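You operate a simulated robot arm through the tools that you are given. There is no shell and no other tool. Be economical: measure what you need, move in short steps, check, and stop when the job is done.

Carry out the task below with a simulated two-armed robot. There is one attempt and no reset: what you move stays moved.

Task
Give the sample its dose, then prove 70 % on the meter.
Fine: the dial is set; hold the white pump stand, one stroke. Stand the cup clear on the table, hold the orange stand to pull the probe, dip it and click it back in. Spill none, drop nothing. Set down upright: square cup.

The check looks at the end state, three seconds after you hand in, the way a careful person would. Anything else that was tipped, shoved, dropped, spilled or broken makes it a failure.

Robot
Two 7-joint arms with two-finger parallel grippers on one trunk, on a base that drives. Base frame: it is fixed to the floor where the robot stands at the start and does not move with it; the origin is under the middle of the robot, x ahead of it, y to its left, z up; the surface under the hand at the start is at about z = 880. Units: mm, rad, N and s.
The left shoulder is at the start at [70, 163, 1245], the right one opposite. With the tool pointing down near the work surface each hand reaches from about 380 to 880 mm from the robot's upright axis, wherever it stands, measured 20 degrees to its own side. Places, roughly: clamp knob [800, -300, 900]; dose dial [500, 300, 1100]; flat lever [500, 200, 1000]; lens (8x8x1 cm) [400, -300, 900]; sliding post [800, 100, 900]; steel table [600, 300, 900]; upright lever [800, 300, 1000]. Payload 3.43 kg a hand.
The TCP of each hand is the grasp point between the finger pads, 34 mm short of the fingertips. In the tool frame z runs along the fingers and y along their closing line. The gripper opens to 128 mm. The fingers are 24 mm wide and 12 mm thick; the gripper's body (48 by 130 mm) begins 96 mm behind the TCP.
Orientation is that of the tool frame in the base frame, as a unit quaternion [w, x, y, z]. With the fingers straight down and closing along the base's y, the tool's x points along the base's -x, its y along +y and its z along -z.

Tools
- The arms move only by the tool play_rows. It takes "left_series", "right_series" or both (then of equal length, played together; a hand with none holds still); each is a list of rows, each a list of 7 numbers: the shift along the tool's x, y, z in mm, then the turn, a rotation vector about the tool's x, y, z in rad, then the opening in per cent of the stroke, from 0 (shut) to 100 (fully open). In form: [[dx, dy, dz, rx, ry, rz, fingers], ...]. A call has 1 to 8 rows; each row is the pose to reach, as a shift and turn from the pose commanded when the call began, along the tool's axes at that moment. A row lasts 0.2 s, in which the tool goes at most 50 mm and 0.15 rad; a call with a longer step from one row to the next is refused whole, and so is a gripper value outside its range. A pose out of reach is approached as far as the arm can. The call stops where the force on the tool passes 40 N (or 10 N more than at its start, if that is more) or the arm is blocked; 0.2 s more then pass. The fingers move at their own pace (about 153 mm/s each) and stop on an object; they squeeze with about 37 N. The grip force told is the motor's: it shows also when the fingers shut on nothing. Time passes only in rows, and 0.2 s behind the last, so rows that repeat a pose let the fingers close. The reply holds the time, the measured pose of the TCP, the force on the tool along the base axes, the opening and the grip force, in the units named above and with some noise, with the torque about the TCP (base axes, N m) and any sound that the robot's microphone picked up, and new pictures: "views" is both (left out), scene, wrist or none (wrist: the cameras of the hands that moved).
- Cameras (640 x 400 px; columns grow to the right, rows downward): "scene" is now at [135.7, 33.9, 1485.4]; the picture's right is [0.36, -0.93, 0.00], its down [-0.41, -0.16, -0.90] and it looks along [0.84, 0.32, -0.44] (base axes); focal length 214 px, centre (320, 200). "left" rides on the left gripper at [76, 11, -160] in its tool frame; the picture's right is [-0.15, 0.99, 0.00], its down [-0.88, -0.13, -0.46] and it looks along [-0.45, -0.07, 0.89] (tool axes); focal length 234 px, centre (320, 200). "right" rides on the right gripper at [76, -11, -160] in its tool frame; the picture's right is [0.15, 0.99, 0.00], its down [-0.88, 0.13, -0.46] and it looks along [-0.45, 0.07, 0.89] (tool axes); focal length 234 px, centre (320, 200). There is no depth. A picture from a camera that has moved, and an enlarged one, comes with that camera's place and axes in the base frame and with its lens.
- move_column(by): slides the trunk up (or, below 0, down) by that many mm; the arms and the scene camera ride with it, the base frame stays. It gives what a move gives, with no picture.
- roll_base(legs): drives the robot by 1 to 6 legs, each [ahead, left, turn to the left] in mm, mm and rad, along the robot's own axes; the way and the turn of a leg run together, so that a leg with both is an arc; at most 1500 mm and 3.142 rad a leg. The arms and the cameras ride along, it lands a little off, and it stops where it bumps. It gives what a move gives, and a new picture of the scene camera.
- aim_head(pan, tilt): turns the head with the scene camera to pan (to the left, within 1.501 rad either way) and tilt (down, from -0.506 to 1.204), counted from straight ahead of the robot. It gives what a move gives, and a new picture of the scene camera.
- enlarge(camera, box): a new picture of the part [left, top, right, bottom] of that camera's present view, enlarged. No time passes.
- close_job(): hands the job in; it is judged then, once.

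Go step by step. Nothing tells you exact positions but the pictures and the camera data: compare them with the known pose of the tool, close in by small moves and look again before you grip or let go. The budget is 120 turns and 260 pictures, counting those below and the enlarged ones. Unless the task says otherwise, let go and move clear before handing in.

The tools are called after "Call:" as a command line: name --argument value ..., lists and objects as JSON in quotes. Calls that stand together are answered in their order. play_rows: Moves the arms, as the interface text tells. Its arguments: {"type":"object","properties":{"left_series":{"type":"array","items":{"type":"array","items":{"type":"number"}}},"right_series":{"type":"array","items":{"type":"array","items":{"type":"number"}}},"views":{"type":"string","enum":["both","scene","wrist","none"]}},"required":[]} The other tools are called the same way: move_column (by) slides the trunk up or down; roll_base (legs) drives the base; aim_head (pan, tilt) turns the head that bears the scene camera; enlarge (camera, box) takes an enlarged picture of a part of a camera's view; close_job () hands the job in.

At the start:

```text
t: 0.0
left_tool_pos: [330.6, 403.4, 1330.5]
left_tcp_rot: [0.001, 0.001, 1.0, 0.0]
left_contact_force: [-0.4, -0.1, -0.2]
left_wrist_torque: [0.02, -0.01, -0.02]
left_opening: 128.0
left_grasp_force: 0.0
right_tool_pos: [437.3, 60.8, 1401.8]
right_tcp_rot: [-0.001, 0.0, 1.0, 0.001]
right_contact_force: [0.1, 0.2, 0.5]
right_wrist_torque: [-0.02, 0.01, 0.01]
right_opening: 128.3
right_grasp_force: 0.0
trunk travel left (down, up): [-725.0, 215.0]
robot x, y, heading: [0.7, 3.1, 0.003]
head pan, tilt: [0.368, 0.457]
```

scene: 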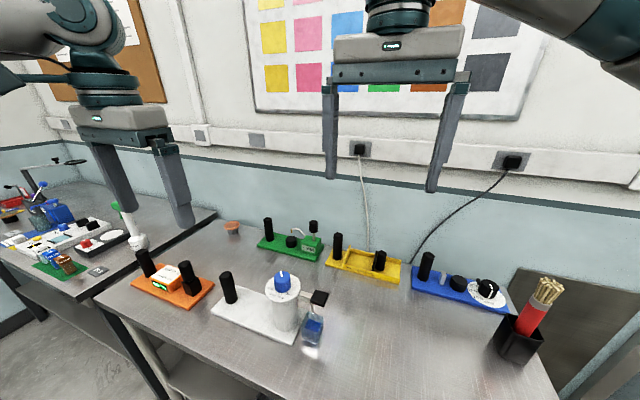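
right: 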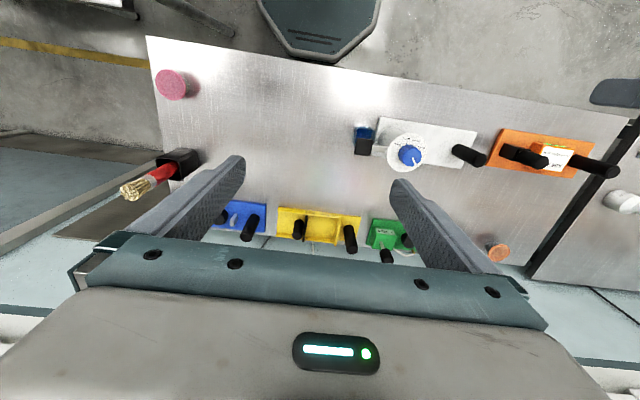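
left: 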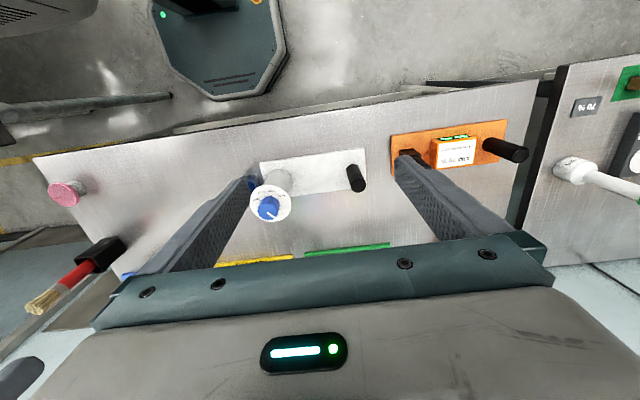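

I see a white pump stand with a blue dial and a square cup under its spout, and an orange stand with a meter. I'll look closer before moving.

Call:
enlarge --camera "scene" --box '[200, 250, 360, 350]'

Call:
enlarge --camera "scene" --box '[110, 230, 270, 330]'

Call:
enlarge --camera "left" --box '[230, 100, 550, 300]'

Call:
enlarge --camera "right" --box '[340, 80, 640, 270]'

```text
4.00 times, centred on (280, 300) of scene
camera zoom: at [135.7, 33.9, 1485.4], right [0.36, -0.93, 0.0], down [-0.41, -0.16, -0.9], along [0.84, 0.32, -0.44], focal length 858 px, centre (480, -200)
```

zoom: 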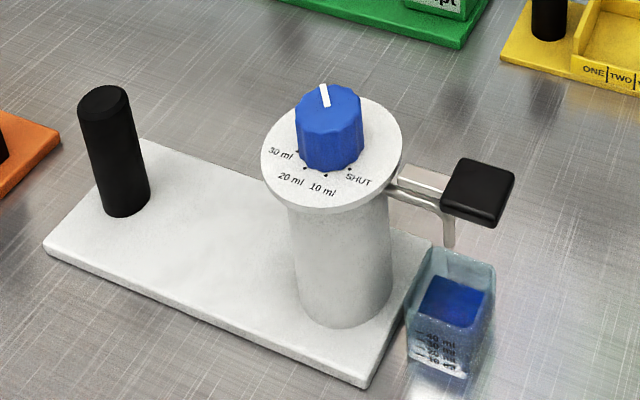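

```text
4.00 times, centred on (190, 280) of scene
camera zoom: at [135.7, 33.9, 1485.4], right [0.36, -0.93, 0.0], down [-0.41, -0.16, -0.9], along [0.84, 0.32, -0.44], focal length 858 px, centre (840, -120)
```

zoom: 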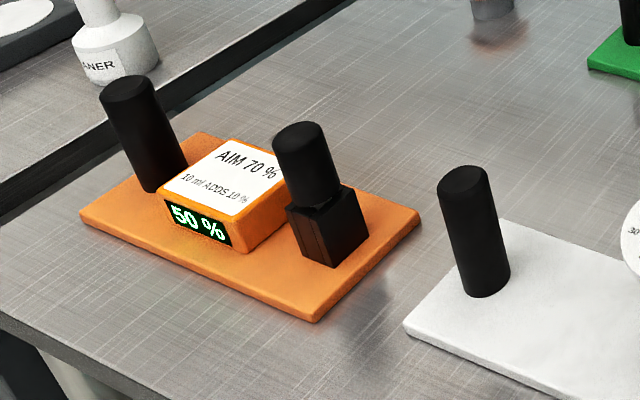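

```text
2.00 times, centred on (390, 200) of left
camera zoom: at [253.8, 414.5, 1490.1], right [0.15, 0.99, 0.0], down [0.88, -0.13, 0.46], along [0.45, -0.07, -0.89], focal length 468 px, centre (180, 200)
```

zoom: 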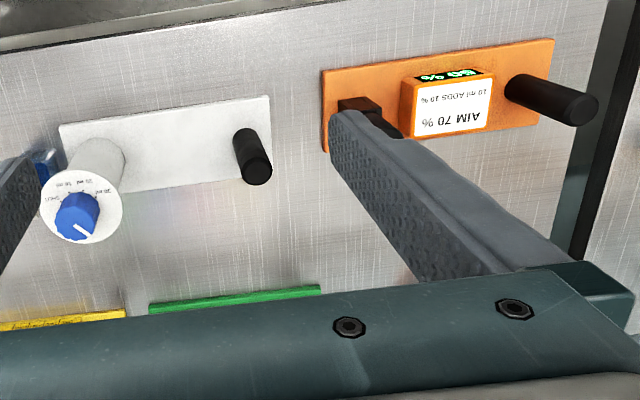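

```text
2.11 times, centred on (490, 175) of right
camera zoom: at [361.7, 49.5, 1562.7], right [-0.15, 0.99, 0.0], down [0.88, 0.13, 0.46], along [0.45, 0.07, -0.89], focal length 493 px, centre (-38, 253)
```

zoom: 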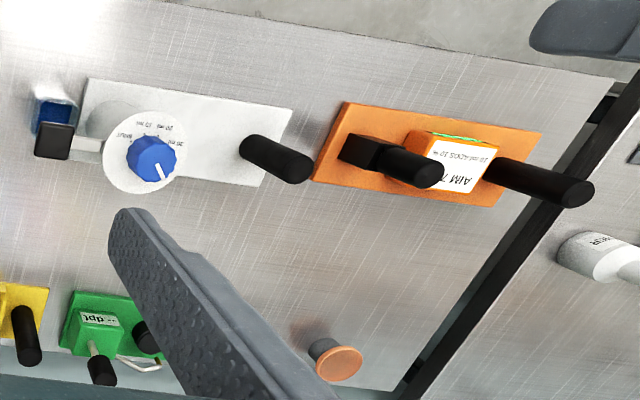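

The meter reads 50 % and the aim is 70 %, so the dose needed is 20 ml. The pump post is near (475, 462), its lever block near (478, 165, 1040) and the cup near (475, 183). I'll drive left so both hands reach the pump, then check the dial and spout up close.

Call:
roll_base --legs '[[0, 300, 0]]'

Call:
aim_head --pan 0.0 --tilt 0.85

```text
t: 2.0
left_tool_pos: [330.1, 698.9, 1330.6]
left_tcp_rot: [0.0, -0.001, 1.0, 0.0]
left_contact_force: [-0.3, 0.8, 0.0]
left_wrist_torque: [0.06, -0.01, 0.0]
left_opening: 128.0
left_grasp_force: 0.0
right_tool_pos: [437.3, 355.1, 1402.1]
right_tcp_rot: [0.0, -0.001, 1.0, 0.001]
right_contact_force: [0.4, -0.2, 0.3]
right_wrist_torque: [0.02, -0.01, -0.04]
right_opening: 128.0
right_grasp_force: 0.1
trunk travel left (down, up): [-725.0, 215.0]
robot x, y, heading: [-0.2, 295.7, 0.001]
head pan, tilt: [0.368, 0.457]
camera scene: at [135.4, 328.0, 1485.5], right [0.36, -0.93, 0.0], down [-0.41, -0.16, -0.9], along [0.84, 0.32, -0.44], focal length 214 px, centre (320, 200)
```

scene: 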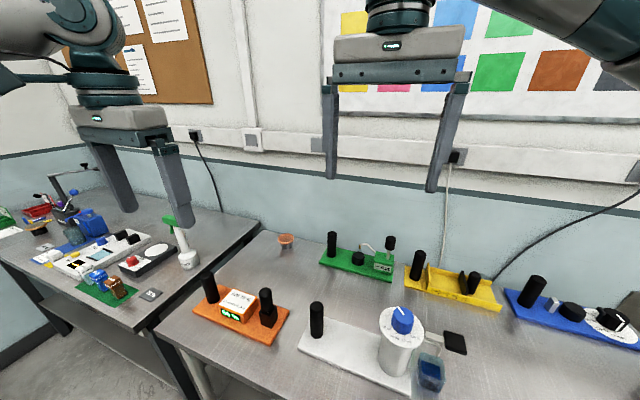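

```text
t: 2.9
left_tool_pos: [329.4, 701.1, 1330.1]
left_tcp_rot: [0.0, -0.001, 1.0, 0.001]
left_contact_force: [-1.2, -0.4, -0.4]
left_wrist_torque: [-0.01, 0.01, 0.01]
left_opening: 127.9
left_grasp_force: 0.0
right_tool_pos: [436.8, 356.3, 1402.7]
right_tcp_rot: [0.0, -0.001, 1.0, 0.0]
right_contact_force: [-0.2, 0.6, 0.0]
right_wrist_torque: [-0.08, 0.02, -0.01]
right_opening: 128.0
right_grasp_force: 0.1
trunk travel left (down, up): [-725.0, 215.0]
robot x, y, heading: [-1.1, 297.2, 0.003]
head pan, tilt: [0.0, 0.85]
camera scene: at [128.1, 297.2, 1451.6], right [0.0, -1.0, 0.0], down [-0.75, 0.0, -0.66], along [0.66, 0.0, -0.75], focal length 214 px, centre (320, 200)
```

scene: 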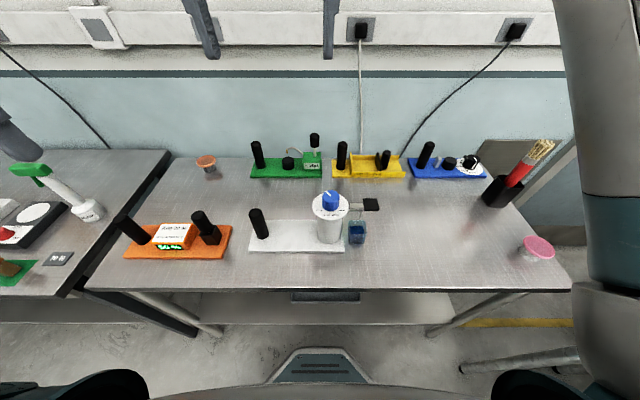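

Call:
enlarge --camera "scene" --box '[290, 170, 390, 260]'

Call:
enlarge --camera "scene" --box '[110, 190, 290, 270]'

Call:
play_rows --left_series '[[0, -40, 40, 0, 0, 0, 60], [0, -80, 80, 0, 0, 0, 60], [0, -120, 120, 0, 0, 0, 60], [-40, -160, 150, 0, 0, 0, 60], [-80, -200, 180, 0, 0, 0, 60], [-100, -239, 200, 0, 0, 0, 60]]' --right_series '[[0, -40, 40, 0, 0, 0, 50], [0, -80, 80, 0, 0, 0, 30], [0, -120, 120, 0, 0, 0, 10], [0, -160, 150, 0, 0, 0, 0], [0, -180, 180, 0, 0, 0, 0], [0, -180, 200, 0, 0, 0, 0]]'

```text
4.44 times, centred on (340, 215) of scene
camera zoom: at [128.1, 297.2, 1451.6], right [0.0, -1.0, 0.0], down [-0.75, 0.0, -0.66], along [0.66, 0.0, -0.75], focal length 953 px, centre (231, 133)
```

zoom: 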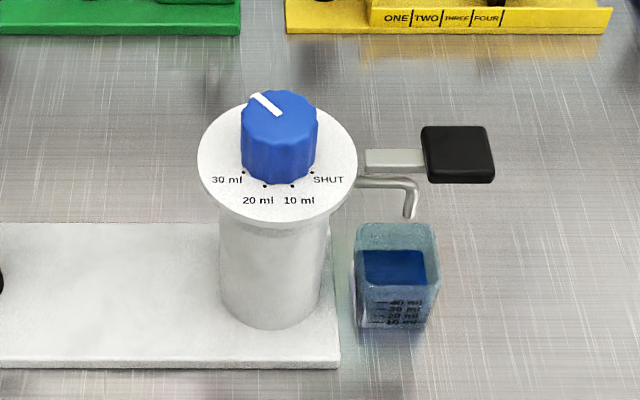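

```text
3.56 times, centred on (200, 230) of scene
camera zoom: at [128.1, 297.2, 1451.6], right [0.0, -1.0, 0.0], down [-0.75, 0.0, -0.66], along [0.66, 0.0, -0.75], focal length 763 px, centre (747, 93)
```

zoom: 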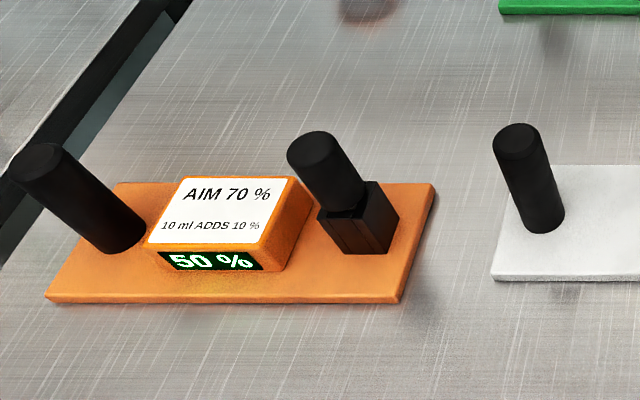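

```text
refused: row 1 steps farther than a row can; nothing moved
```

The stripe on the dial is hard to read from here, so I'll move both hands into pre-positions and look at it from nearer.

Call:
play_rows --left_series '[[-15, -35, 15, 0, 0, 0, 60], [-30, -70, 30, 0, 0, 0, 60], [-50, -105, 45, 0, 0, 0, 60], [-75, -140, 60, 0, 0, 0, 60], [-100, -175, 75, 0, 0, 0, 60], [-125, -205, 90, 0, 0, 0, 60], [-145, -239, 105, 0, 0, 0, 60]]' --right_series '[[0, -35, 25, 0, 0, 0, 50], [0, -65, 50, 0, 0, 0, 30], [0, -95, 75, 0, 0, 0, 10], [0, -125, 100, 0, 0, 0, 0], [0, -150, 130, 0, 0, 0, 0], [0, -165, 165, 0, 0, 0, 0], [0, -170, 200, 0, 0, 0, 0]]'

```text
t: 4.5
left_tool_pos: [478.5, 459.0, 1221.8]
left_tcp_rot: [-0.002, -0.001, 1.0, 0.001]
left_contact_force: [0.4, -0.7, 0.2]
left_wrist_torque: [0.01, 0.1, -0.01]
left_opening: 76.9
left_grasp_force: 0.1
right_tool_pos: [440.3, 187.3, 1199.2]
right_tcp_rot: [-0.002, 0.0, 1.0, 0.001]
right_contact_force: [0.6, -0.7, 0.5]
right_wrist_torque: [0.02, 0.08, -0.01]
right_opening: 0.0
right_grasp_force: 33.5
trunk travel left (down, up): [-725.0, 215.0]
robot x, y, heading: [-1.5, 297.1, 0.004]
head pan, tilt: [0.0, 0.85]
camera scene: at [133.3, 295.4, 1451.1], right [0.0, -1.0, 0.0], down [-0.75, 0.0, -0.66], along [0.66, 0.0, -0.75], focal length 214 px, centre (320, 200)
camera right: at [365.6, 175.3, 1359.0], right [-0.15, 0.99, 0.0], down [0.88, 0.13, 0.45], along [0.45, 0.07, -0.89], focal length 234 px, centre (320, 200)
camera left: at [402.8, 470.5, 1381.6], right [0.14, 0.99, 0.0], down [0.88, -0.13, 0.45], along [0.45, -0.07, -0.89], focal length 234 px, centre (320, 200)
```

scene: 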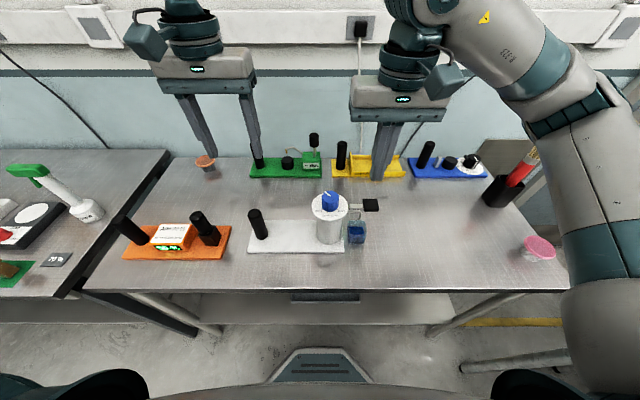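
right: 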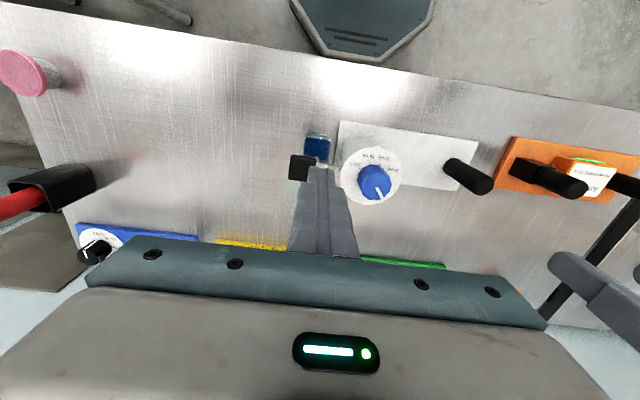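
left: 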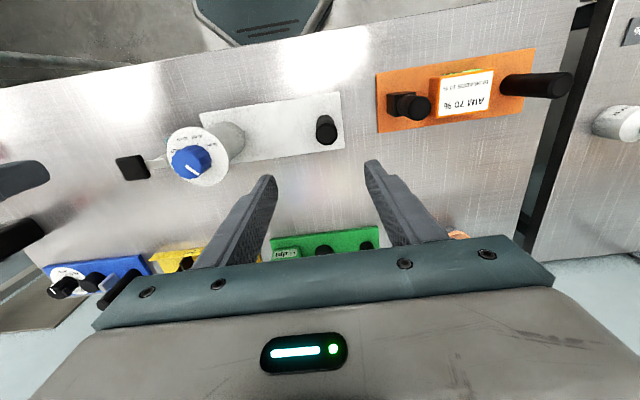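

Call:
enlarge --camera "right" --box '[280, 120, 440, 220]'

Call:
enlarge --camera "left" --box '[110, 90, 350, 240]'

Call:
enlarge --camera "scene" --box '[305, 180, 385, 230]'

```text
4.00 times, centred on (360, 170) of right
camera zoom: at [365.6, 175.3, 1359.0], right [-0.15, 0.99, 0.0], down [0.88, 0.13, 0.45], along [0.45, 0.07, -0.89], focal length 937 px, centre (160, 320)
```

zoom: 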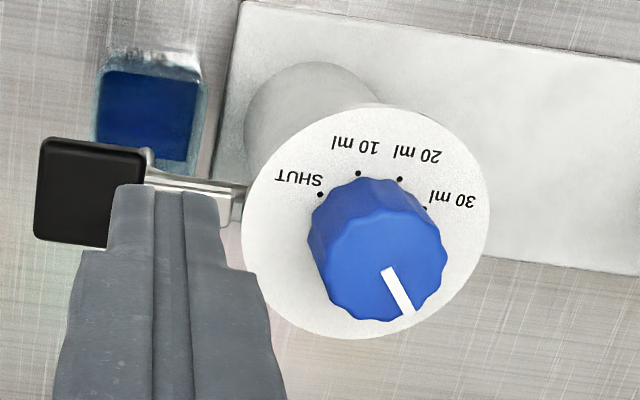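

```text
2.67 times, centred on (230, 165) of left
camera zoom: at [402.8, 470.5, 1381.6], right [0.14, 0.99, 0.0], down [0.88, -0.13, 0.45], along [0.45, -0.07, -0.89], focal length 624 px, centre (560, 293)
```

zoom: 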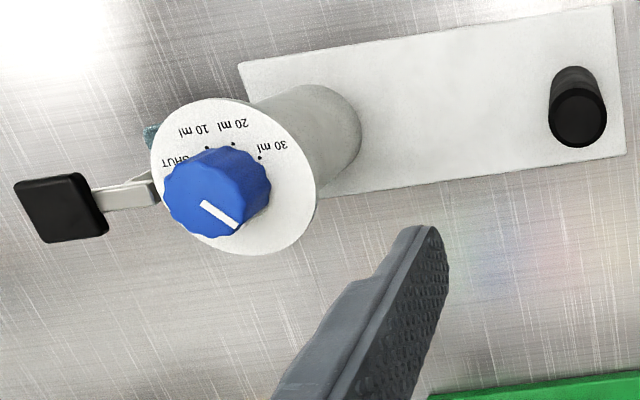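

```text
8.00 times, centred on (345, 205) of scene
camera zoom: at [133.3, 295.4, 1451.1], right [0.0, -1.0, 0.0], down [-0.75, 0.0, -0.66], along [0.66, 0.0, -0.75], focal length 1716 px, centre (120, 160)
```

zoom: 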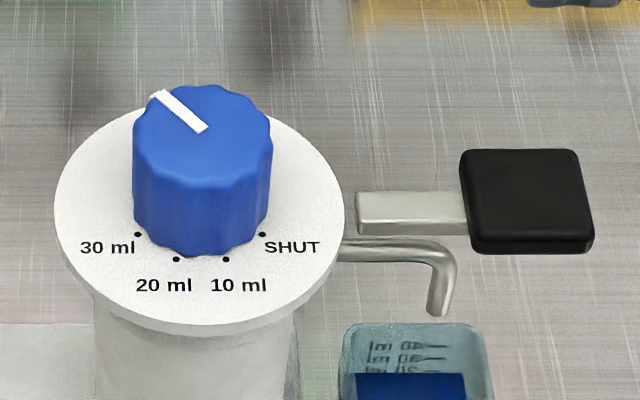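

The dial stripe points at no mark at all (about +x+y), so the dose isn't on 20 ml, and I'll have to set it with the white stand held. First I'll bring the left hand over the black post near (476, 469) and check it is centred.

Call:
play_rows --left_series '[[0, 10, 45, 0, 0, 0, 60], [0, 10, 90, 0, 0, 0, 60], [0, 10, 130, 0, 0, 0, 60], [0, 10, 165, 0, 0, 0, 60]]' --right_series '[[0, 0, 0, 0, 0, 0, 40], [0, 0, 0, 0, 0, 0, 50], [0, 0, 0, 0, 0, 0, 50], [0, 0, 0, 0, 0, 0, 50]]'

Call:
enlarge --camera "left" --box '[220, 80, 420, 220]'

Call:
enlarge --camera "right" --box '[280, 100, 600, 300]'

```text
t: 5.5
left_tool_pos: [475.5, 472.2, 1059.5]
left_tcp_rot: [-0.001, 0.0, 1.0, 0.0]
left_contact_force: [0.2, 0.1, -1.2]
left_wrist_torque: [0.0, 0.01, 0.0]
left_opening: 76.8
left_grasp_force: 0.1
right_tool_pos: [436.6, 188.2, 1200.3]
right_tcp_rot: [0.0, 0.0, 1.0, 0.0]
right_contact_force: [0.0, 0.4, -0.6]
right_wrist_torque: [0.0, 0.05, 0.02]
right_opening: 63.8
right_grasp_force: 0.0
trunk travel left (down, up): [-725.0, 215.0]
robot x, y, heading: [2.1, 299.4, -0.003]
head pan, tilt: [0.0, 0.85]
camera scene: at [129.4, 296.9, 1451.4], right [0.0, -1.0, 0.0], down [-0.75, 0.0, -0.66], along [0.66, 0.0, -0.75], focal length 214 px, centre (320, 200)
camera right: at [361.8, 176.9, 1360.6], right [-0.15, 0.99, 0.0], down [0.88, 0.13, 0.46], along [0.45, 0.07, -0.89], focal length 234 px, centre (320, 200)
camera left: at [399.5, 483.0, 1219.2], right [0.14, 0.99, 0.0], down [0.88, -0.13, 0.46], along [0.45, -0.07, -0.89], focal length 234 px, centre (320, 200)
```

scene: 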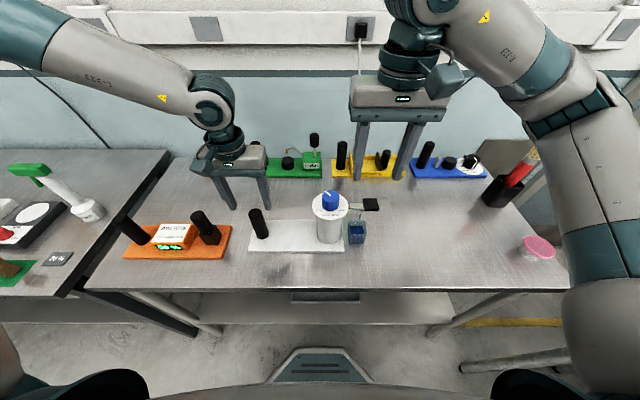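
right: 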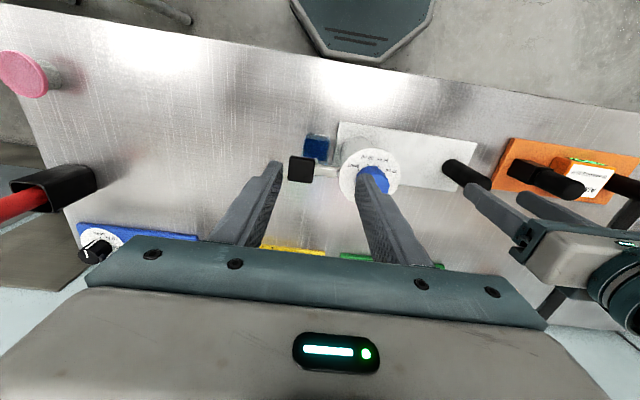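
left: 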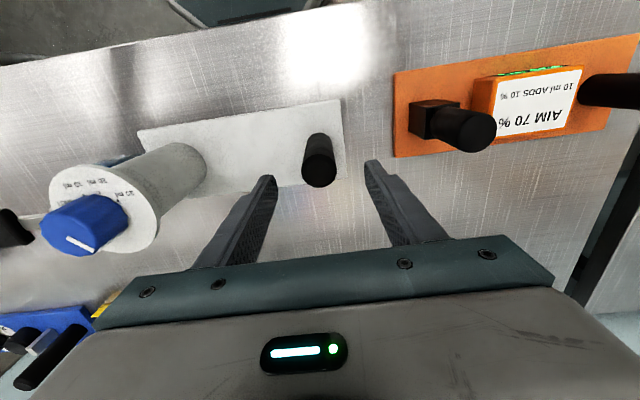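

```text
2.86 times, centred on (320, 150) of left
camera zoom: at [399.5, 483.0, 1219.2], right [0.14, 0.99, 0.0], down [0.88, -0.13, 0.46], along [0.45, -0.07, -0.89], focal length 669 px, centre (320, 343)
```

zoom: 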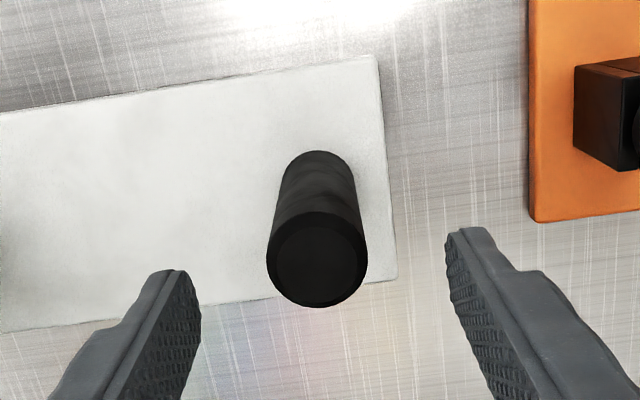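

```text
2.00 times, centred on (440, 200) of right
camera zoom: at [361.8, 176.9, 1360.6], right [-0.15, 0.99, 0.0], down [0.88, 0.13, 0.46], along [0.45, 0.07, -0.89], focal length 468 px, centre (80, 200)
```

zoom: 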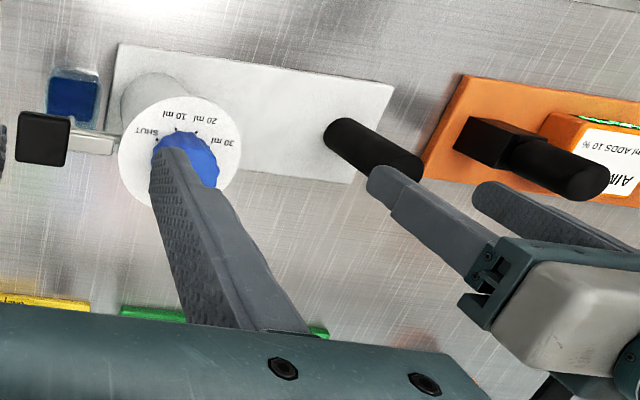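

The post is centred between the left fingers within about 2 mm, with its top near z 1005. I'll lower the hand and grip.

Call:
play_rows --left_series '[[0, -2, 30, 0, 0, 0, 60], [0, -2, 60, 0, 0, 0, 60], [0, -2, 85, 0, 0, 0, 50], [0, -2, 85, 0, 0, 0, 40], [0, -2, 85, 0, 0, 0, 32]]' --views "wrist"

```text
t: 6.7
left_tool_pos: [473.0, 470.1, 977.1]
left_tcp_rot: [0.001, -0.001, 1.0, 0.0]
left_contact_force: [0.3, -0.7, -0.3]
left_wrist_torque: [0.02, -0.01, 0.0]
left_opening: 40.8
left_grasp_force: 0.0
right_tool_pos: [436.1, 188.8, 1201.2]
right_tcp_rot: [0.0, 0.001, 1.0, 0.001]
right_contact_force: [-0.7, -0.2, 0.3]
right_wrist_torque: [-0.03, -0.02, 0.03]
right_opening: 63.8
right_grasp_force: 0.0
trunk travel left (down, up): [-725.0, 215.0]
robot x, y, heading: [0.3, 293.5, 0.001]
head pan, tilt: [0.0, 0.85]
camera left: at [398.4, 480.7, 1136.1], right [0.15, 0.99, 0.0], down [0.88, -0.13, 0.46], along [0.45, -0.07, -0.89], focal length 234 px, centre (320, 200)
```

left: 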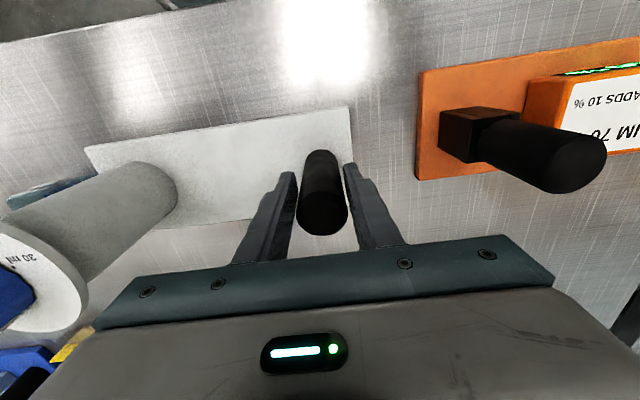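

The fingers straddle the post well. I'll close the left grip and bring the right hand above the dial, near (479, 270), turned ready for the twist.

Call:
play_rows --left_series '[[0, 0, 0, 0, 0, 0, 25], [0, 0, 0, 0, 0, 0, 15], [0, 0, 0, 0, 0, 0, 5], [0, 0, 0, 0, 0, 0, 5], [0, 0, 0, 0, 0, 0, 5], [0, 0, 0, 0, 0, 0, 5], [0, 0, 0, 0, 0, 0, 5]]' --right_series '[[-6, 12, 0, 0, 0, 0.135, 60], [-12, 24, 0, 0, 0, 0.27, 60], [-18, 36, 0, 0, 0, 0.405, 60], [-24, 48, 10, 0, 0, 0.54, 60], [-30, 60, 20, 0, 0, 0.675, 60], [-36, 70, 30, 0, 0, 0.81, 60], [-42, 81, 40, 0, 0, 0.94, 60]]'

Call:
enlarge --camera "right" --box '[220, 80, 420, 220]'

Call:
enlarge --camera "scene" --box '[220, 130, 380, 260]'

```text
t: 8.3
left_tool_pos: [475.0, 470.9, 976.7]
left_tcp_rot: [0.0, -0.001, 1.0, 0.0]
left_contact_force: [0.3, 0.6, 0.2]
left_wrist_torque: [0.33, 0.05, 0.01]
left_opening: 35.2
left_grasp_force: 36.9
right_tool_pos: [478.2, 269.2, 1162.0]
right_tcp_rot: [0.0, 0.454, 0.891, 0.0]
right_contact_force: [0.1, 0.1, 0.2]
right_wrist_torque: [0.0, 0.02, 0.0]
right_opening: 76.8
right_grasp_force: 0.1
trunk travel left (down, up): [-725.0, 215.0]
robot x, y, heading: [4.0, 297.9, 0.004]
head pan, tilt: [0.0, 0.85]
camera scene: at [128.4, 296.9, 1451.5], right [0.0, -1.0, 0.0], down [-0.75, 0.0, -0.66], along [0.66, 0.0, -0.75], focal length 214 px, centre (320, 200)
camera right: at [425.5, 323.3, 1322.6], right [0.71, 0.7, 0.0], down [0.62, -0.64, 0.45], along [0.32, -0.32, -0.89], focal length 234 px, centre (320, 200)
camera left: at [398.6, 481.0, 1136.2], right [0.15, 0.99, 0.0], down [0.88, -0.13, 0.46], along [0.45, -0.07, -0.89], focal length 234 px, centre (320, 200)
```

scene: 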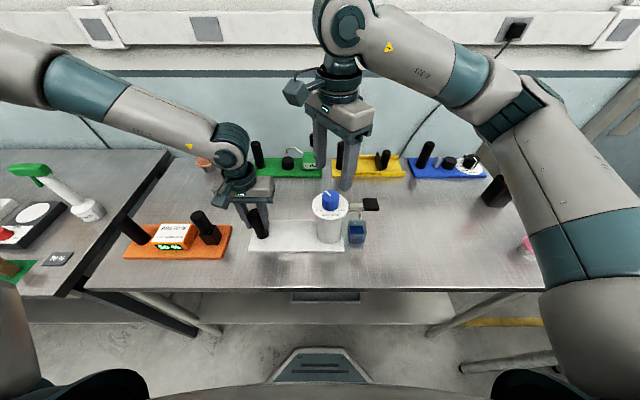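
right: 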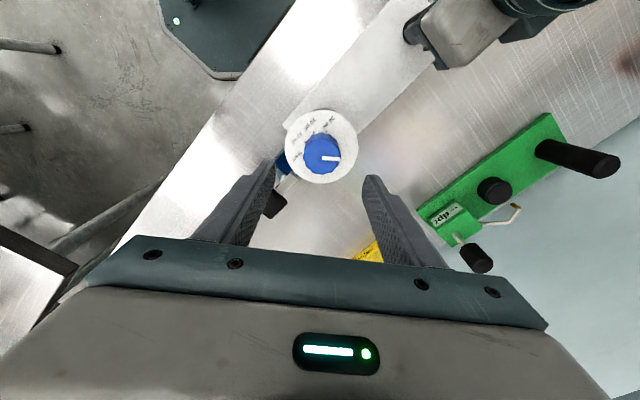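
left: 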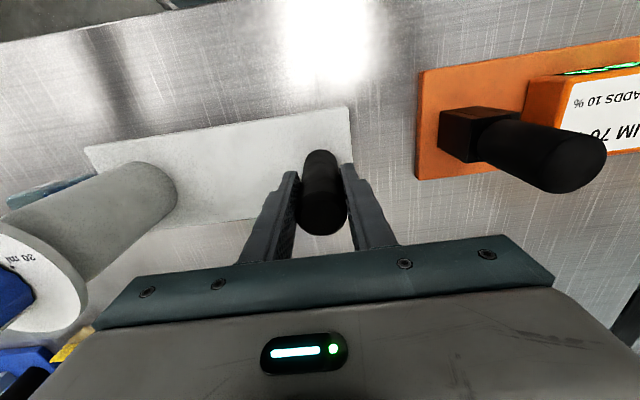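

```text
2.86 times, centred on (320, 150) of right
camera zoom: at [425.5, 323.3, 1322.6], right [0.71, 0.7, 0.0], down [0.62, -0.64, 0.45], along [0.32, -0.32, -0.89], focal length 669 px, centre (320, 343)
```

zoom: 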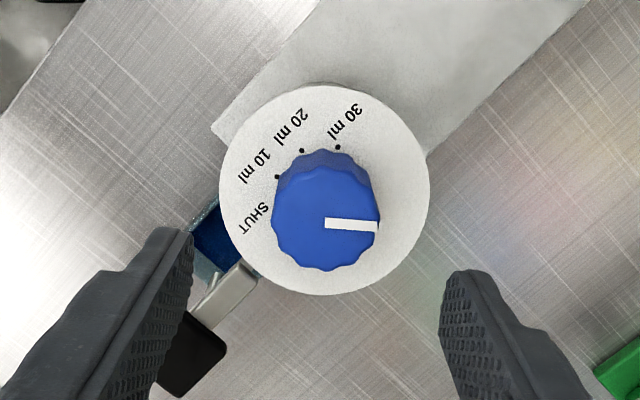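

```text
3.08 times, centred on (300, 195) of scene
camera zoom: at [128.4, 296.9, 1451.5], right [0.0, -1.0, 0.0], down [-0.75, 0.0, -0.66], along [0.66, 0.0, -0.75], focal length 660 px, centre (382, 215)
```

zoom: 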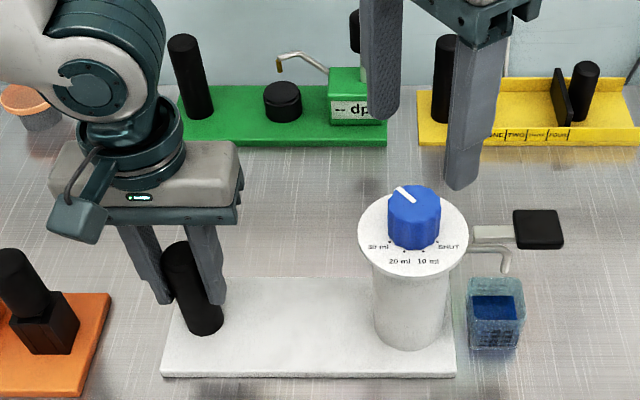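

The left hand holds the post firmly and the right hand is centred over the dial. I'll lower it and grip the knob.

Call:
play_rows --right_series '[[0, 0, 35, 0, 0, 0, 55], [0, 0, 65, 0, 0, 0, 55], [0, 0, 85, 0, 0, 0, 55], [0, 0, 85, 0, 0, 0, 40], [0, 0, 85, 0, 0, 0, 20], [0, 0, 85, 0, 0, 0, 20], [0, 0, 85, 0, 0, 0, 20]]'

```text
t: 9.9
left_tool_pos: [474.6, 468.6, 975.6]
left_tcp_rot: [0.0, 0.0, 1.0, -0.001]
left_contact_force: [-1.9, -11.1, 0.3]
left_wrist_torque: [1.05, -0.4, -0.57]
left_opening: 35.3
left_grasp_force: 37.2
right_tool_pos: [479.0, 269.6, 1076.5]
right_tcp_rot: [0.0, 0.452, 0.892, 0.001]
right_contact_force: [2.8, 11.6, 0.2]
right_wrist_torque: [-0.1, 0.2, -0.03]
right_opening: 40.8
right_grasp_force: 36.8
trunk travel left (down, up): [-725.0, 215.0]
robot x, y, heading: [3.3, 294.3, -0.0]
head pan, tilt: [0.0, 0.85]
camera scene: at [128.5, 296.5, 1451.5], right [0.0, -1.0, 0.0], down [-0.75, 0.0, -0.66], along [0.66, 0.0, -0.75], focal length 214 px, centre (320, 200)
camera right: at [425.6, 323.0, 1237.7], right [0.71, 0.7, 0.0], down [0.63, -0.63, 0.45], along [0.32, -0.32, -0.89], focal length 234 px, centre (320, 200)
```

scene: 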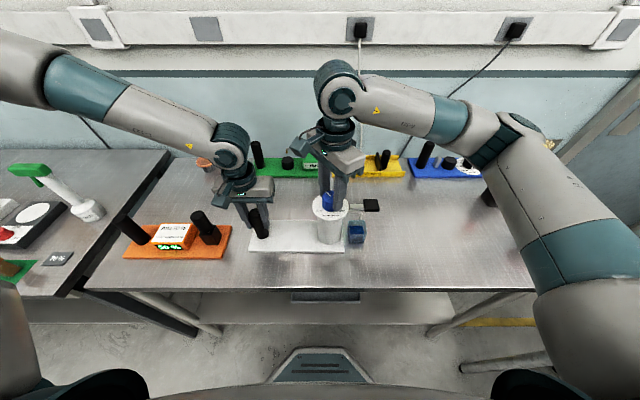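
right: 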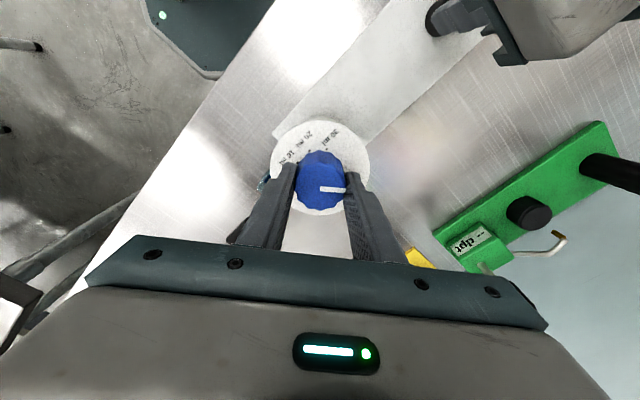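

The knob is gripped with only a small side load. I'll turn it counter-clockwise halfway and check.

Call:
play_rows --right_series '[[0.8, 0.6, 0, 0, 0, 0, 20], [0.8, 0.6, 0, 0, 0, -0.14, 20], [0.8, 0.6, 0, 0, 0, -0.28, 20], [0.8, 0.6, 0, 0, 0, -0.42, 20], [0.8, 0.6, 0, 0, 0, -0.57, 20], [0.8, 0.6, 0, 0, 0, -0.71, 20], [0.8, 0.6, 0, 0, 0, -0.85, 20], [0.8, 0.6, 0, 0, 0, -1.0, 20]]' --views "wrist"

```text
t: 11.7
left_tool_pos: [474.4, 469.4, 976.5]
left_tcp_rot: [0.0, 0.0, 1.0, -0.001]
left_contact_force: [0.6, -18.6, 5.3]
left_wrist_torque: [0.88, -0.07, -0.03]
left_opening: 35.3
left_grasp_force: 37.2
right_tool_pos: [479.0, 269.0, 1077.6]
right_tcp_rot: [0.0, -0.033, 0.999, 0.001]
right_contact_force: [1.1, 19.9, -5.1]
right_wrist_torque: [-0.13, 0.03, -0.02]
right_opening: 40.7
right_grasp_force: 36.8
trunk travel left (down, up): [-725.0, 215.0]
robot x, y, heading: [0.5, 293.7, 0.003]
head pan, tilt: [0.0, 0.85]
camera right: at [404.3, 252.9, 1237.8], right [-0.21, 0.98, 0.0], down [0.87, 0.19, 0.46], along [0.45, 0.1, -0.89], focal length 234 px, centre (320, 200)
```

right: 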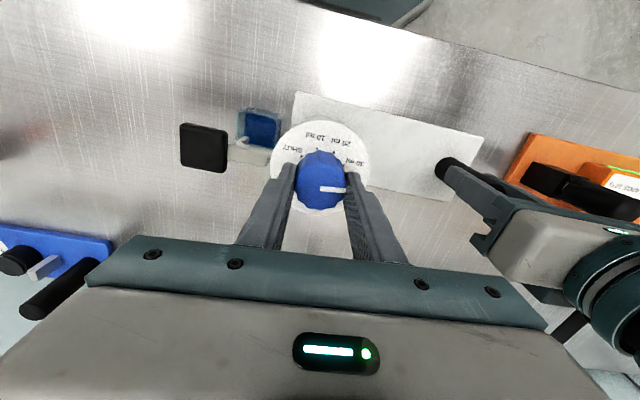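

The knob turns with the gripper and so far follows toward 30 ml. I'll relieve the side load by a couple of millimetres and continue to 20 ml.

Call:
play_rows --right_series '[[0, 2, 0, 0, 0, -0.14, 20], [0, 2, 0, 0, 0, -0.28, 20], [0, 2, 0, 0, 0, -0.42, 20], [0, 2, 0, 0, 0, -0.56, 20], [0, 2, 0, 0, 0, -0.7, 20], [0, 2, 0, 0, 0, -0.84, 20], [0, 2, 0, 0, 0, -0.95, 20]]' --views "both"

Call:
enlarge --camera "right" --box '[240, 100, 400, 220]'

```text
t: 13.3
left_tool_pos: [474.6, 470.6, 976.1]
left_tcp_rot: [0.0, -0.001, 1.0, 0.001]
left_contact_force: [-3.5, 9.3, 5.0]
left_wrist_torque: [-0.99, -0.34, 0.03]
left_opening: 35.6
left_grasp_force: 37.3
right_tool_pos: [479.1, 271.2, 1078.1]
right_tcp_rot: [0.0, -0.485, 0.875, 0.0]
right_contact_force: [3.0, -9.7, -0.1]
right_wrist_torque: [0.22, 0.02, -0.54]
right_opening: 40.9
right_grasp_force: 36.6
trunk travel left (down, up): [-725.0, 215.0]
robot x, y, heading: [-2.5, 292.5, 0.003]
head pan, tilt: [0.0, 0.85]
camera scene: at [127.9, 296.4, 1451.6], right [0.0, -1.0, 0.0], down [-0.75, 0.0, -0.66], along [0.66, 0.0, -0.75], focal length 214 px, centre (320, 200)
camera right: at [449.4, 200.2, 1238.5], right [-0.92, 0.4, 0.0], down [0.36, 0.82, 0.46], along [0.18, 0.42, -0.89], focal length 234 px, centre (320, 200)
```

scene: 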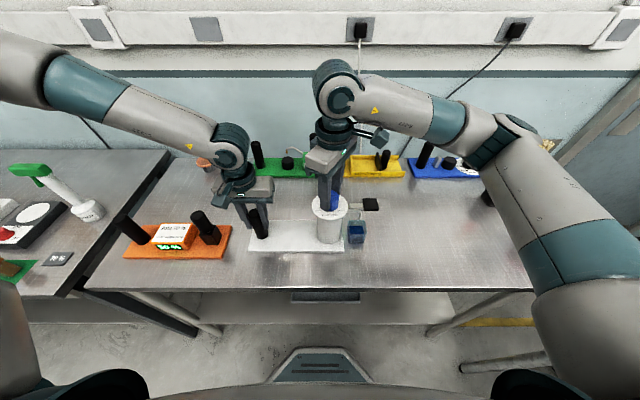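
right: 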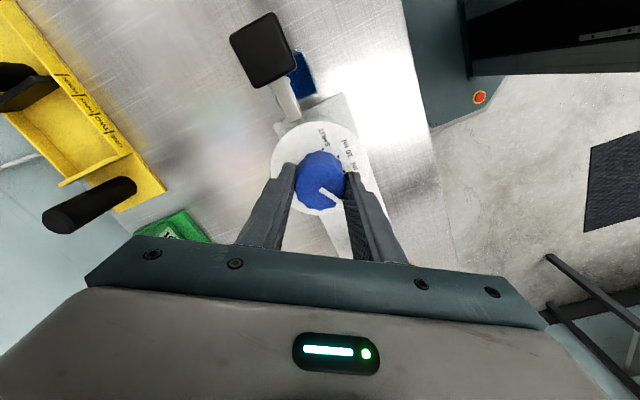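

```text
3.33 times, centred on (320, 160) of right
camera zoom: at [449.4, 200.2, 1238.5], right [-0.92, 0.4, 0.0], down [0.36, 0.82, 0.46], along [0.18, 0.42, -0.89], focal length 781 px, centre (320, 333)
```

zoom: 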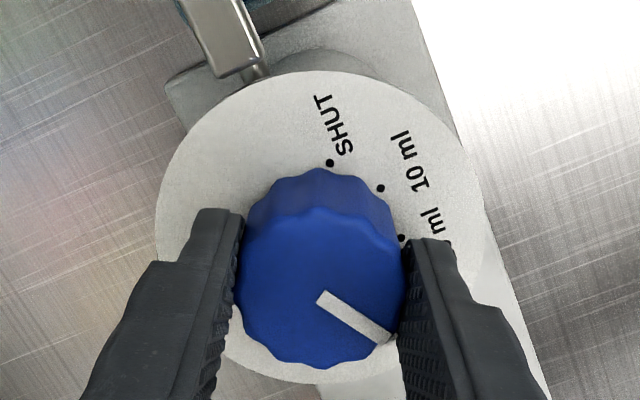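

The stripe now points near 30 ml (about 124°) and the grip slipped for the last part. I'll open, look at where the dial sits, and then regrip.

Call:
play_rows --right_series '[[0, 0, 0, 0, 0, 0, 30], [0, 0, 0, 0, 0, 0, 45], [0, 0, -3, 0, 0, 0, 50], [0, 0, -40, 0, 0, 0, 50], [0, 0, -70, 0, 0, 0.12, 50], [0, 0, -70, 0, 0, 0.25, 50], [0, 0, -70, 0, 0, 0.4, 50]]' --views "wrist"

Call:
enlarge --camera "right" --box '[240, 80, 400, 200]'

Call:
enlarge --camera "scene" --box '[280, 170, 400, 260]'

```text
t: 14.9
left_tool_pos: [474.2, 470.4, 975.8]
left_tcp_rot: [0.001, 0.0, 1.0, 0.0]
left_contact_force: [-0.4, 2.0, 1.1]
left_wrist_torque: [-0.37, 0.2, -0.03]
left_opening: 35.4
left_grasp_force: 36.8
right_tool_pos: [479.5, 270.9, 1146.8]
right_tcp_rot: [0.0, -0.3, 0.954, 0.0]
right_contact_force: [-0.5, 0.7, 0.1]
right_wrist_torque: [-0.01, 0.02, -0.01]
right_opening: 64.0
right_grasp_force: 0.0
trunk travel left (down, up): [-725.0, 215.0]
robot x, y, heading: [-0.4, 295.5, 0.0]
head pan, tilt: [0.0, 0.85]
camera right: at [423.8, 218.8, 1307.6], right [-0.69, 0.73, 0.0], down [0.65, 0.61, 0.46], along [0.33, 0.31, -0.89], focal length 234 px, centre (320, 200)
```

right: 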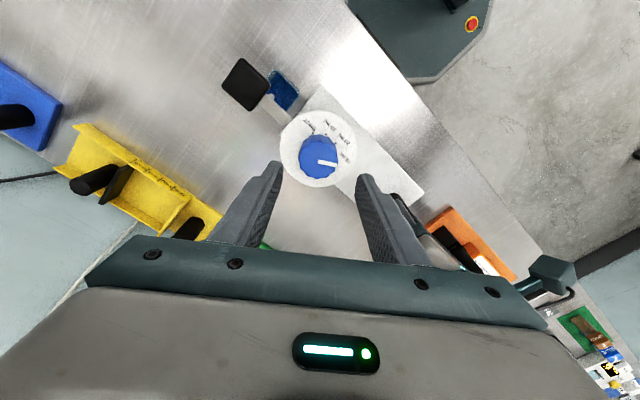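

```text
3.33 times, centred on (320, 140) of right
camera zoom: at [423.8, 218.8, 1307.6], right [-0.69, 0.73, 0.0], down [0.65, 0.61, 0.46], along [0.33, 0.31, -0.89], focal length 781 px, centre (320, 400)
```

zoom: 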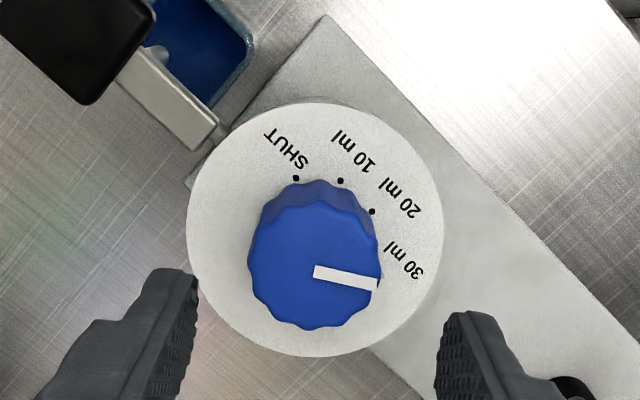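

```text
4.44 times, centred on (340, 215) of scene
camera zoom: at [128.2, 296.7, 1451.5], right [0.0, -1.0, 0.0], down [-0.75, 0.0, -0.66], along [0.66, 0.0, -0.75], focal length 953 px, centre (231, 133)
```

zoom: 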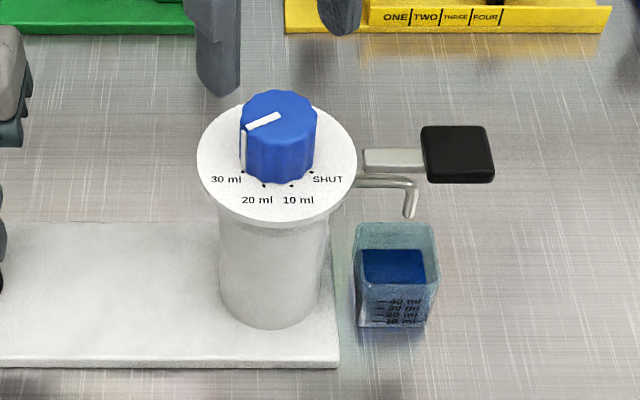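

The pointer's side stripe now sits at the 30 ml dot, so it has caught in a detent there. I'll regrip with the same finger-to-flute alignment and turn on to 20 ml.

Call:
play_rows --right_series '[[0, 0, 0, 0, 0, 0.11, 50], [0, 0, 20, 0, 0, 0.22, 50], [0, 0, 50, 0, 0, 0.22, 50], [0, 0, 72, 0, 0, 0.22, 50], [0, 0, 72, 0, 0, 0.22, 35], [0, 0, 72, 0, 0, 0.22, 20], [0, 0, 72, 0, 0, 0.22, 10], [0, 0, 72, 0, 0, 0.22, 10]]' --views "wrist"

Call:
enlarge --camera "right" --box '[240, 100, 400, 220]'

```text
t: 16.7
left_tool_pos: [475.2, 470.4, 976.8]
left_tcp_rot: [0.0, -0.001, 1.0, 0.001]
left_contact_force: [-2.4, 18.5, 3.3]
left_wrist_torque: [-1.24, 0.1, -0.15]
left_opening: 35.5
left_grasp_force: 36.7
right_tool_pos: [480.2, 270.6, 1074.9]
right_tcp_rot: [0.0, -0.194, 0.981, -0.002]
right_contact_force: [2.8, -19.1, 0.8]
right_wrist_torque: [-0.39, -0.37, -0.18]
right_opening: 40.6
right_grasp_force: 37.5
trunk travel left (down, up): [-725.0, 215.0]
robot x, y, heading: [0.4, 295.5, 0.001]
head pan, tilt: [0.0, 0.85]
camera right: at [414.5, 231.7, 1235.3], right [-0.51, 0.86, 0.0], down [0.77, 0.46, 0.46], along [0.39, 0.23, -0.89], focal length 234 px, centre (320, 200)
```

right: 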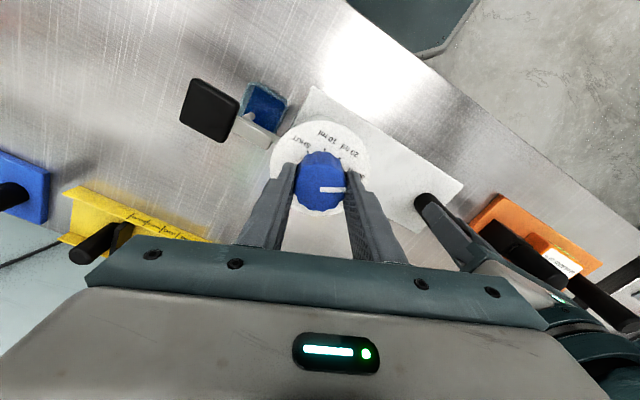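

```text
3.33 times, centred on (320, 160) of right
camera zoom: at [414.5, 231.7, 1235.3], right [-0.51, 0.86, 0.0], down [0.77, 0.46, 0.46], along [0.39, 0.23, -0.89], focal length 781 px, centre (320, 333)
```

zoom: 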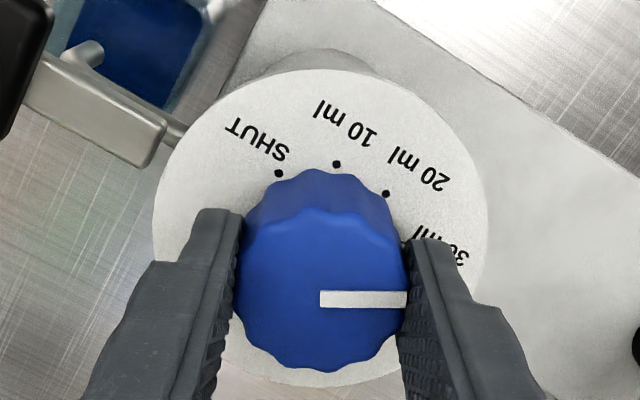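

The grip is aligned again. I'll turn slowly, watching the torque.

Call:
play_rows --right_series '[[0.7, -1.8, 0, 0, 0, 0, 10], [0.7, -1.8, 0, 0, 0, -0.1, 10], [0.7, -1.8, 0, 0, 0, -0.2, 10], [0.7, -1.8, 0, 0, 0, -0.3, 10], [0.7, -1.8, 0, 0, 0, -0.4, 10]]' --views "wrist"

Call:
enlarge --camera "right" --box '[240, 100, 400, 220]'

```text
t: 17.9
left_tool_pos: [473.9, 469.5, 976.6]
left_tcp_rot: [0.0, -0.001, 1.0, 0.0]
left_contact_force: [-2.9, 11.4, 1.5]
left_wrist_torque: [-0.97, -0.29, 0.33]
left_opening: 35.6
left_grasp_force: 36.5
right_tool_pos: [479.4, 269.6, 1074.7]
right_tcp_rot: [0.001, -0.385, 0.923, 0.001]
right_contact_force: [4.0, -9.0, 0.4]
right_wrist_torque: [-0.15, -0.13, -0.98]
right_opening: 40.8
right_grasp_force: 37.1
trunk travel left (down, up): [-725.0, 215.0]
robot x, y, heading: [-0.9, 296.6, 0.004]
head pan, tilt: [0.0, 0.85]
camera right: at [434.6, 207.1, 1235.7], right [-0.81, 0.59, 0.0], down [0.53, 0.72, 0.46], along [0.27, 0.37, -0.89], focal length 234 px, centre (320, 200)
```

right: 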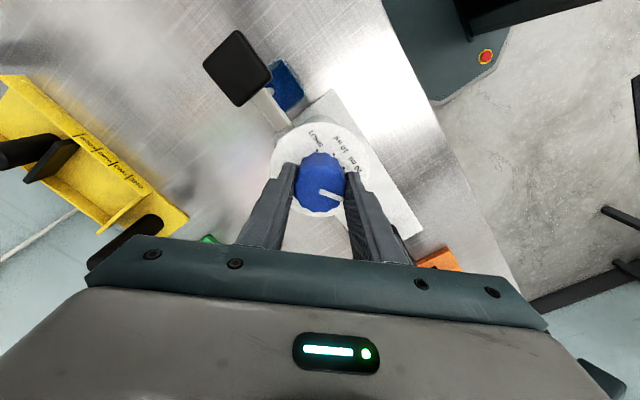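

```text
3.33 times, centred on (320, 160) of right
camera zoom: at [434.6, 207.1, 1235.7], right [-0.81, 0.59, 0.0], down [0.53, 0.72, 0.46], along [0.27, 0.37, -0.89], focal length 781 px, centre (320, 333)
```

zoom: 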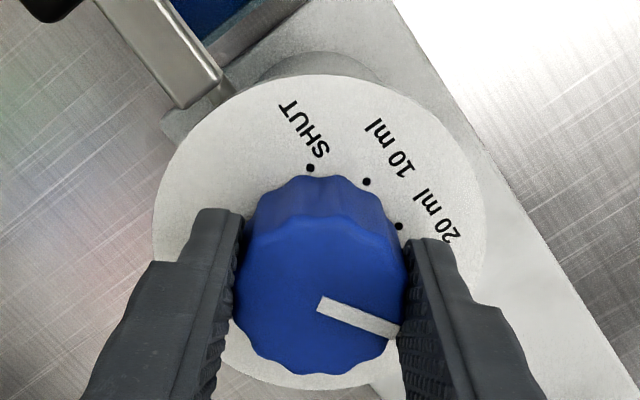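

Torque reached about 1 Nm and the knob stayed at 30 ml while the fingers slipped, so this is either a stiff detent or a stop. I'll turn back clockwise a little to tell which it is.

Call:
play_rows --right_series '[[0, 0, 0, 0, 0, 0.1, 10], [0, 0, 0, 0, 0, 0.2, 10], [0, 0, 0, 0, 0, 0.3, 10], [0, 0, 0, 0, 0, 0.4, 10], [0, 0, 0, 0, 0, 0.5, 10], [0, 0, 0, 0, 0, 0.6, 10]]' --views "wrist"

Call:
enlarge --camera "right" --box '[240, 100, 400, 220]'

```text
t: 19.3
left_tool_pos: [474.4, 469.8, 975.9]
left_tcp_rot: [-0.001, -0.002, 1.0, 0.0]
left_contact_force: [2.4, -1.1, 0.0]
left_wrist_torque: [1.02, 0.17, 0.31]
left_opening: 35.5
left_grasp_force: 37.0
right_tool_pos: [478.6, 269.6, 1075.9]
right_tcp_rot: [-0.001, -0.094, 0.996, 0.001]
right_contact_force: [-2.1, 2.2, 0.7]
right_wrist_torque: [0.02, -0.14, 0.0]
right_opening: 40.6
right_grasp_force: 36.7
trunk travel left (down, up): [-725.0, 215.0]
robot x, y, heading: [2.1, 297.2, -0.001]
head pan, tilt: [0.0, 0.85]
camera right: at [407.3, 243.9, 1235.8], right [-0.33, 0.94, 0.0], down [0.84, 0.29, 0.46], along [0.43, 0.15, -0.89], focal length 234 px, centre (320, 200)
```

right: 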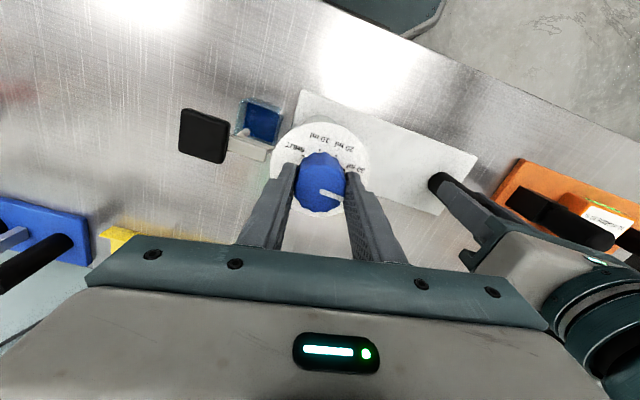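

```text
3.33 times, centred on (320, 160) of right
camera zoom: at [407.3, 243.9, 1235.8], right [-0.33, 0.94, 0.0], down [0.84, 0.29, 0.46], along [0.43, 0.15, -0.89], focal length 781 px, centre (320, 333)
```

zoom: 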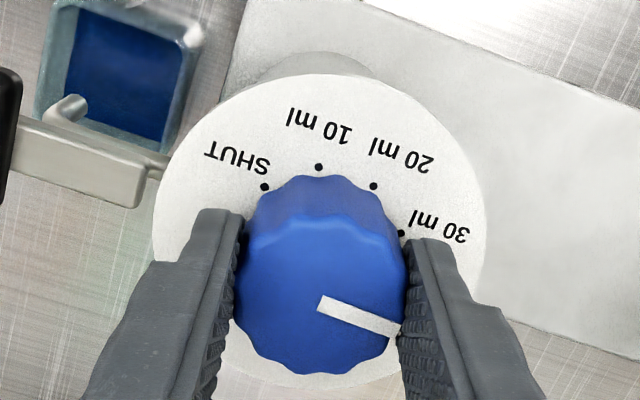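

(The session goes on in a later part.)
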